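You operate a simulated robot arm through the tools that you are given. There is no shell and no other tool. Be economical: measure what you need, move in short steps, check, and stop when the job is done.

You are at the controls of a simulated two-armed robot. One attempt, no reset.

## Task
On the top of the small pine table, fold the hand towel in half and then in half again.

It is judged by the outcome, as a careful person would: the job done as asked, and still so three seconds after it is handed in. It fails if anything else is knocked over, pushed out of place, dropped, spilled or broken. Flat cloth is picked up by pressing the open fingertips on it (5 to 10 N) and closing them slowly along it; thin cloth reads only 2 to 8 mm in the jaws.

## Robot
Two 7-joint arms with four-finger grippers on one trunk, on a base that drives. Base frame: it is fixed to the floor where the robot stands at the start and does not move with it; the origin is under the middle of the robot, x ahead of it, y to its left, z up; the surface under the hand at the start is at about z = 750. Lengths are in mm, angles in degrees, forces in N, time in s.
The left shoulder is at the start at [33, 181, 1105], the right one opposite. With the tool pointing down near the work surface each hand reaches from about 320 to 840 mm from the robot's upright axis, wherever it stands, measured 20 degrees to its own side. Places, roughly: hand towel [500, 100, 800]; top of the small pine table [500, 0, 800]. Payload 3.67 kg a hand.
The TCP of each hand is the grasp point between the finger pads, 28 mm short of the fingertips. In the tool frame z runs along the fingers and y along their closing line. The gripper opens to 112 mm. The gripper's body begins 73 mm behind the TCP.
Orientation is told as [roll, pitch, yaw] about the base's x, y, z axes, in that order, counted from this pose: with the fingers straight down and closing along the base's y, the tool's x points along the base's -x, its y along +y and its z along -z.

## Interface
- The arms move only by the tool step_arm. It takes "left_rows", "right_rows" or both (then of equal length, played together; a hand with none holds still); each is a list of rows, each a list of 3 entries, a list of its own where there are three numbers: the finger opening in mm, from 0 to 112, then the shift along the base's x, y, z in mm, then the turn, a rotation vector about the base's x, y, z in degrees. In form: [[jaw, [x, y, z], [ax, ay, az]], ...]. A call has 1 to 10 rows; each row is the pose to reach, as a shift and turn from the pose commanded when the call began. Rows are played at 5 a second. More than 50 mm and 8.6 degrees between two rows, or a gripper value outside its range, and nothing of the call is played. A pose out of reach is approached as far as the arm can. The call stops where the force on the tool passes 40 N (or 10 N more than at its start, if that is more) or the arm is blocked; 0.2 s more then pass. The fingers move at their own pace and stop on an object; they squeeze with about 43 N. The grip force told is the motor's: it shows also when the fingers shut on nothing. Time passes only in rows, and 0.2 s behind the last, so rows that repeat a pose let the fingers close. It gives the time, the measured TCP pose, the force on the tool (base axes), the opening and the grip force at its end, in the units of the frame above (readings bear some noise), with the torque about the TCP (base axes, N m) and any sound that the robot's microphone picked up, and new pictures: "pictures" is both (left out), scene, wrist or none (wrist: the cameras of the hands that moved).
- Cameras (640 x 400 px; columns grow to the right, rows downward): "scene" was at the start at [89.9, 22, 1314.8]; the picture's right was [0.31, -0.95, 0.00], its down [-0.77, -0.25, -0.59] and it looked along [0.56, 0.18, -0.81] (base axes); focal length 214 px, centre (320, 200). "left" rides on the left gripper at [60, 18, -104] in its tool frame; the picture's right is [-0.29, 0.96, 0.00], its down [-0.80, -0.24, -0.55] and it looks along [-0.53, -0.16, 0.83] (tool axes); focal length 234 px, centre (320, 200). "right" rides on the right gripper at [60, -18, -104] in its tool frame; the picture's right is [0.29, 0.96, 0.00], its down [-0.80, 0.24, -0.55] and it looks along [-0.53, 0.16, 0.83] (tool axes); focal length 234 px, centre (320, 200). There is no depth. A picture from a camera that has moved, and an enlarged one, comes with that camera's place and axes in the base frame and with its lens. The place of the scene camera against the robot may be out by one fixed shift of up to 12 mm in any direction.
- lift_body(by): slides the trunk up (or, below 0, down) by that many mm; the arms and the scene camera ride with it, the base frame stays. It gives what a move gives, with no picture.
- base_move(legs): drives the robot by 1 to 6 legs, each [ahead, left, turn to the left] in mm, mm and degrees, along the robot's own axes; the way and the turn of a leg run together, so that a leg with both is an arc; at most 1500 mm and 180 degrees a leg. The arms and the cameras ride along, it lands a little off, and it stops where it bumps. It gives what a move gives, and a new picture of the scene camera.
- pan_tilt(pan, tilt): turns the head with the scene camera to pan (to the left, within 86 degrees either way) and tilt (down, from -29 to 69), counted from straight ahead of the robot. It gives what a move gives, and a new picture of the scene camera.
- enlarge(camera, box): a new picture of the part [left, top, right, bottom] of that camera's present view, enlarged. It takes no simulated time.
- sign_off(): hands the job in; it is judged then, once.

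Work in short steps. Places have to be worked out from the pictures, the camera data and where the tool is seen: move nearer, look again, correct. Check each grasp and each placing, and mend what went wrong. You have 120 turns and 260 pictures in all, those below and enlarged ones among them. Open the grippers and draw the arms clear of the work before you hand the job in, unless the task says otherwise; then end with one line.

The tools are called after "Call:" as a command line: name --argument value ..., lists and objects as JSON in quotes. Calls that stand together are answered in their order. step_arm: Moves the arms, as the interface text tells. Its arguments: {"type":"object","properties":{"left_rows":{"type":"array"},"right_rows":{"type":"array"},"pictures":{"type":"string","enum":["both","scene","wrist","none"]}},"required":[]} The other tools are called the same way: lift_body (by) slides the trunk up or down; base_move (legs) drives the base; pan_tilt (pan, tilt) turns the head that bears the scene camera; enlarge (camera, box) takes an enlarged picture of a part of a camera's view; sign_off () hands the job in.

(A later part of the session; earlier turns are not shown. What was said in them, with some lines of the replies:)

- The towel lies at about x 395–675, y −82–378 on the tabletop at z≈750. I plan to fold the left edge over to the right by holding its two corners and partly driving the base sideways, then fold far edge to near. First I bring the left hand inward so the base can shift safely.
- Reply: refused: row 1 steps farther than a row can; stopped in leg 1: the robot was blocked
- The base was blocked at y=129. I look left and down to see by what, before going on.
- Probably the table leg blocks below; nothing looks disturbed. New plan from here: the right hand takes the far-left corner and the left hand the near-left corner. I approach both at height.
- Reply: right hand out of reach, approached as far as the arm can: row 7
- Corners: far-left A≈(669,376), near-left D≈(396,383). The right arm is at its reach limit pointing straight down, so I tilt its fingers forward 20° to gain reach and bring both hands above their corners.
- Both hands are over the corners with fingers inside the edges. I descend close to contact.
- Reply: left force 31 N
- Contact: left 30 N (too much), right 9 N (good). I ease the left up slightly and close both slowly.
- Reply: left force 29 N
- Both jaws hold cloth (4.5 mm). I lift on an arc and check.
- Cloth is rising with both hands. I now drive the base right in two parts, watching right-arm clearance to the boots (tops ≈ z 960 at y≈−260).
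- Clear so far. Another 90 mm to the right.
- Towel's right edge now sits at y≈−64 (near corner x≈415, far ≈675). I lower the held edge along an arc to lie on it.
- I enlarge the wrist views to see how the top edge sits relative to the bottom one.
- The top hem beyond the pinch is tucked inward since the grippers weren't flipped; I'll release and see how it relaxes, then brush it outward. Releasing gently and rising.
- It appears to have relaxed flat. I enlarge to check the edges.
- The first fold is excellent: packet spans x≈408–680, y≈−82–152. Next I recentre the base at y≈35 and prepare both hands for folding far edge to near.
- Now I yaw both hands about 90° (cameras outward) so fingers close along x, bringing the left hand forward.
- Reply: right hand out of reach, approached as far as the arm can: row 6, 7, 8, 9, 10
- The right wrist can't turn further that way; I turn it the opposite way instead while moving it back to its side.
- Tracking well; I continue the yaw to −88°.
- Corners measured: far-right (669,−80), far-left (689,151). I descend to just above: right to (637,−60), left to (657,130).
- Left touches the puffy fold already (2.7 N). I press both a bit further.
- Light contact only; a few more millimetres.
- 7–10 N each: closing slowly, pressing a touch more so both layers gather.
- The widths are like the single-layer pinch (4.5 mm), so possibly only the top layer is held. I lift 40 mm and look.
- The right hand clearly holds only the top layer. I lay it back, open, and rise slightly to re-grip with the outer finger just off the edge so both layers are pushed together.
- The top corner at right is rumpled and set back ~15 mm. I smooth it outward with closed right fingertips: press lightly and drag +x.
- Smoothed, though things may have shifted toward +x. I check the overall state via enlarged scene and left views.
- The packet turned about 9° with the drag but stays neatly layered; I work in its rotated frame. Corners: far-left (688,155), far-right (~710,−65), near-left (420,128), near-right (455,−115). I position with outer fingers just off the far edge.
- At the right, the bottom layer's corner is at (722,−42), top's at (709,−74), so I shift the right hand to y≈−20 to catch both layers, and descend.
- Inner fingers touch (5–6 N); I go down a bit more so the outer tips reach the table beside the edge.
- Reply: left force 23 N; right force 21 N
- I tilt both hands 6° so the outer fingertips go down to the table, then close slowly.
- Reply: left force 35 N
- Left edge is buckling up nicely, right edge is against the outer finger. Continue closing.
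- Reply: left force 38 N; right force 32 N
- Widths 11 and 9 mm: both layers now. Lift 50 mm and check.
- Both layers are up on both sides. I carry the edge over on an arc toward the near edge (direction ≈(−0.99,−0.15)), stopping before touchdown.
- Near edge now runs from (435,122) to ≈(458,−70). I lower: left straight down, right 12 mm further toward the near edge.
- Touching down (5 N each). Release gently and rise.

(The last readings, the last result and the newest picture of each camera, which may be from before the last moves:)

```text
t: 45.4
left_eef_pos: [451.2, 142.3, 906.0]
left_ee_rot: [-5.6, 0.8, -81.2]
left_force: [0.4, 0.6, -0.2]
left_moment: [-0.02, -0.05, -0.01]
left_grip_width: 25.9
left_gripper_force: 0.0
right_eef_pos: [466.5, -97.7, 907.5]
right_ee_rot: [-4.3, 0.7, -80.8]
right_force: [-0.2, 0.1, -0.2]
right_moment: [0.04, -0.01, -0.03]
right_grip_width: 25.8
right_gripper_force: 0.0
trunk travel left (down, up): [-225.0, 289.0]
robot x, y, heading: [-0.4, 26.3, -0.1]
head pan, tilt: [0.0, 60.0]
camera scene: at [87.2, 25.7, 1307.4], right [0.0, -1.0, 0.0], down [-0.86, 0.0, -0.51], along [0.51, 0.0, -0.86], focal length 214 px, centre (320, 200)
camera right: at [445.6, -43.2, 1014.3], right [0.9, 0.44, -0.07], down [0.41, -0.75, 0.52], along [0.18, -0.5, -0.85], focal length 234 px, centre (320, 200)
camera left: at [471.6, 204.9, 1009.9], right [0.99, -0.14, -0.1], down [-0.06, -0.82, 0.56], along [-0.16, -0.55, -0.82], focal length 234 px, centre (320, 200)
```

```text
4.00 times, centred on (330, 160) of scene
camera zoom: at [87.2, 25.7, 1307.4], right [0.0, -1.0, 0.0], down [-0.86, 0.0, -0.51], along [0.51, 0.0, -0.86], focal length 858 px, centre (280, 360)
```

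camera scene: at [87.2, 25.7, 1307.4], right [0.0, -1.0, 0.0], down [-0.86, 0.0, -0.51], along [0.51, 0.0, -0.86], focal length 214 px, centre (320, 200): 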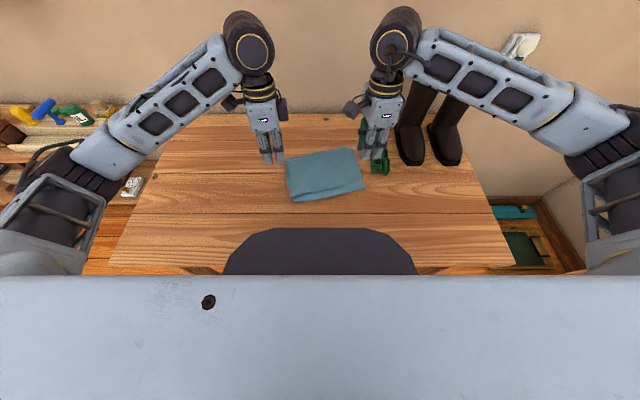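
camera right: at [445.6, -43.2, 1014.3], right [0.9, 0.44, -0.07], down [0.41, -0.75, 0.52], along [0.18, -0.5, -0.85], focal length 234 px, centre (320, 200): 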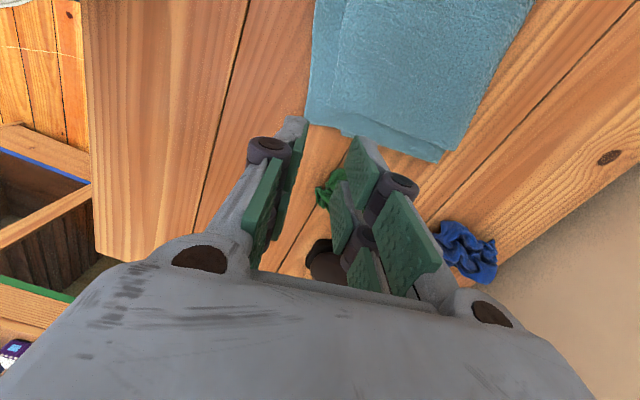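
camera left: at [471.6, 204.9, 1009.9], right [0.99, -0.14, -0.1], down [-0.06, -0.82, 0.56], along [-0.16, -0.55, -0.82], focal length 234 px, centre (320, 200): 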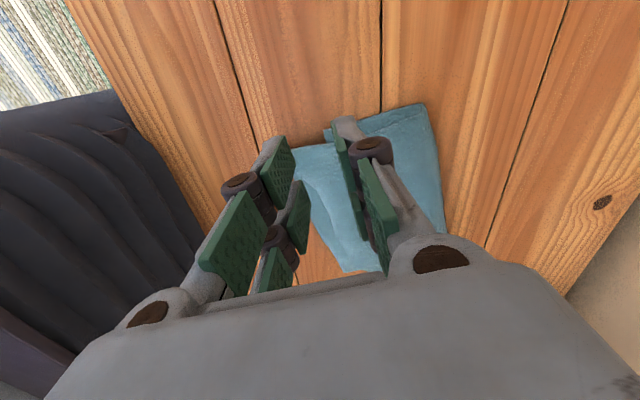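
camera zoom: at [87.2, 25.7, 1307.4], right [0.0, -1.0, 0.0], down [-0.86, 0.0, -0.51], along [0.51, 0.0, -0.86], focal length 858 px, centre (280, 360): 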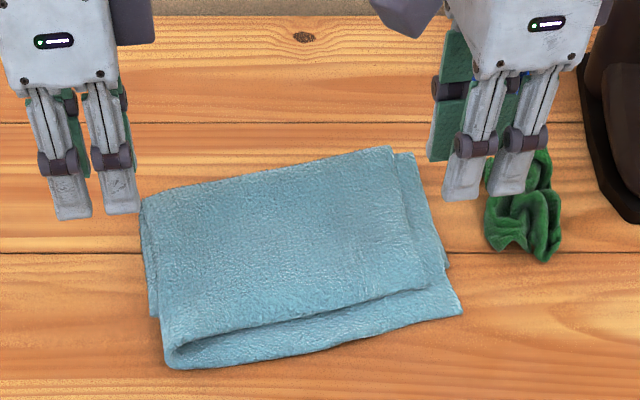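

The towel is folded in quarters with edges within ~15 mm. I draw the arms up and clear, then do a last check.

Call:
step_arm --left_rows '[[60, [0, 30, 25], [0, 0, 0]], [60, [0, 70, 50], [0, 0, 0]], [60, [0, 110, 70], [0, 0, 0]], [60, [0, 150, 70], [0, 0, 0]], [60, [0, 190, 70], [0, 0, 0]]]' --right_rows '[[26, [-10, 0, 40], [0, 0, 0]], [26, [-40, -10, 80], [0, 0, 0]], [26, [-70, -30, 110], [0, 0, 0]], [26, [-90, -60, 130], [0, 0, 0]], [26, [-100, -90, 130], [0, 0, 0]]]' --pictures "scene"

Call:
enlarge --camera "scene" --box '[240, 90, 480, 220]'

```text
refused: row 2 steps farther than a row can; nothing moved
```

```text
2.67 times, centred on (360, 155) of scene
camera zoom: at [87.2, 25.7, 1307.4], right [0.0, -1.0, 0.0], down [-0.86, 0.0, -0.51], along [0.51, 0.0, -0.86], focal length 572 px, centre (213, 320)
```

zoom: 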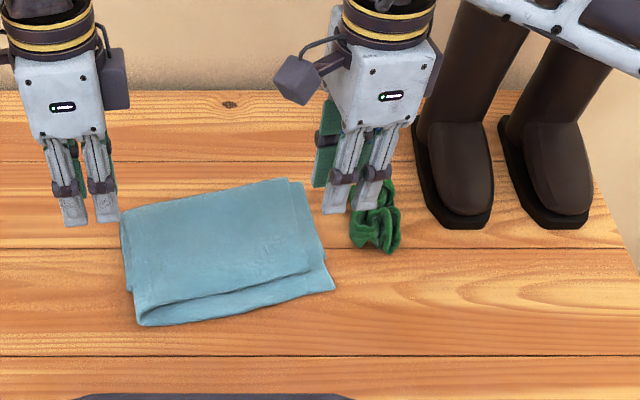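

The step was too long; I use smaller rows.

Call:
step_arm --left_rows '[[60, [0, 30, 25], [0, 0, 0]], [60, [0, 65, 50], [0, 0, 0]], [60, [0, 105, 70], [0, 0, 0]], [60, [0, 145, 70], [0, 0, 0]], [60, [0, 185, 70], [0, 0, 0]], [60, [0, 185, 70], [0, 0, 0]]]' --right_rows '[[26, [-5, 0, 38], [0, 0, 0]], [26, [-20, -5, 75], [0, 0, 0]], [26, [-45, -15, 105], [0, 0, 0]], [26, [-70, -35, 125], [0, 0, 0]], [26, [-90, -60, 130], [0, 0, 0]], [26, [-100, -80, 130], [0, 0, 0]]]' --pictures "scene"

Call:
enlarge --camera "scene" --box '[240, 100, 400, 220]'

```text
t: 46.8
left_eef_pos: [452.2, 330.1, 973.7]
left_ee_rot: [-5.5, 0.8, -81.2]
left_force: [1.0, -1.4, -0.2]
left_moment: [-0.01, 0.02, 0.03]
left_grip_width: 59.9
left_gripper_force: 0.0
right_eef_pos: [368.7, -176.4, 1040.4]
right_ee_rot: [-4.3, 0.7, -81.0]
right_force: [-0.7, -1.0, -0.7]
right_moment: [-0.04, 0.02, 0.01]
right_grip_width: 26.0
right_gripper_force: 0.0
trunk travel left (down, up): [-225.0, 289.0]
robot x, y, heading: [-1.3, 30.2, -0.3]
head pan, tilt: [0.0, 60.0]
camera scene: at [87.2, 25.6, 1307.5], right [0.0, -1.0, 0.0], down [-0.86, 0.0, -0.51], along [0.51, 0.0, -0.86], focal length 214 px, centre (320, 200)
```

scene: 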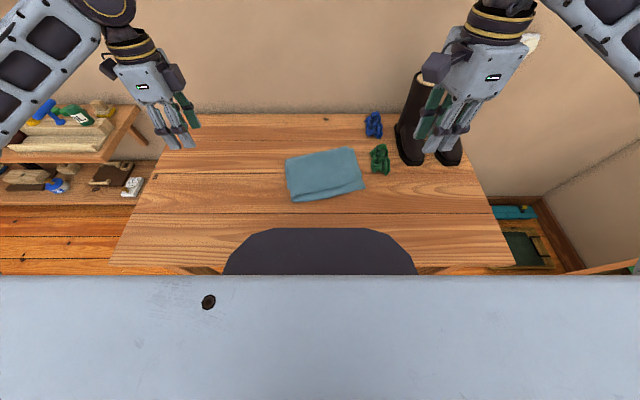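

```text
3.33 times, centred on (320, 160) of scene
camera zoom: at [87.2, 25.6, 1307.5], right [0.0, -1.0, 0.0], down [-0.86, 0.0, -0.51], along [0.51, 0.0, -0.86], focal length 715 px, centre (320, 333)
```

zoom: 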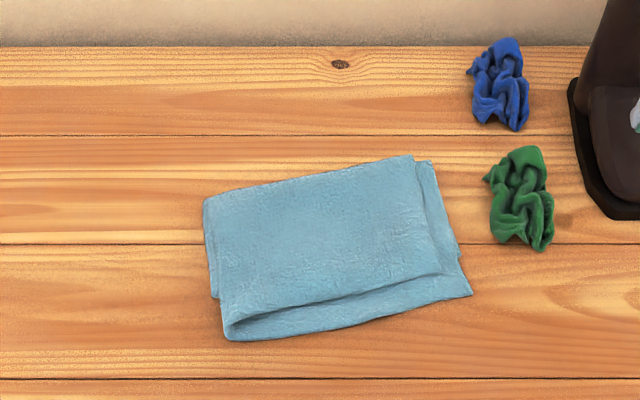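

The packet lies flat and stable, with edges within about 2 cm. The socks and boots are where they were, and both arms are clear with the grippers open. Handing in.

Call:
sign_off

```text
The job is handed in.
```

The hand towel is folded in half and in half again on the pine table. The top layer's near edge sits about 2 cm short of the one below, and the packet lies turned about 9° on the table. Nothing else appears to have moved, though the robot base bumped something once while driving left, probably a table leg.
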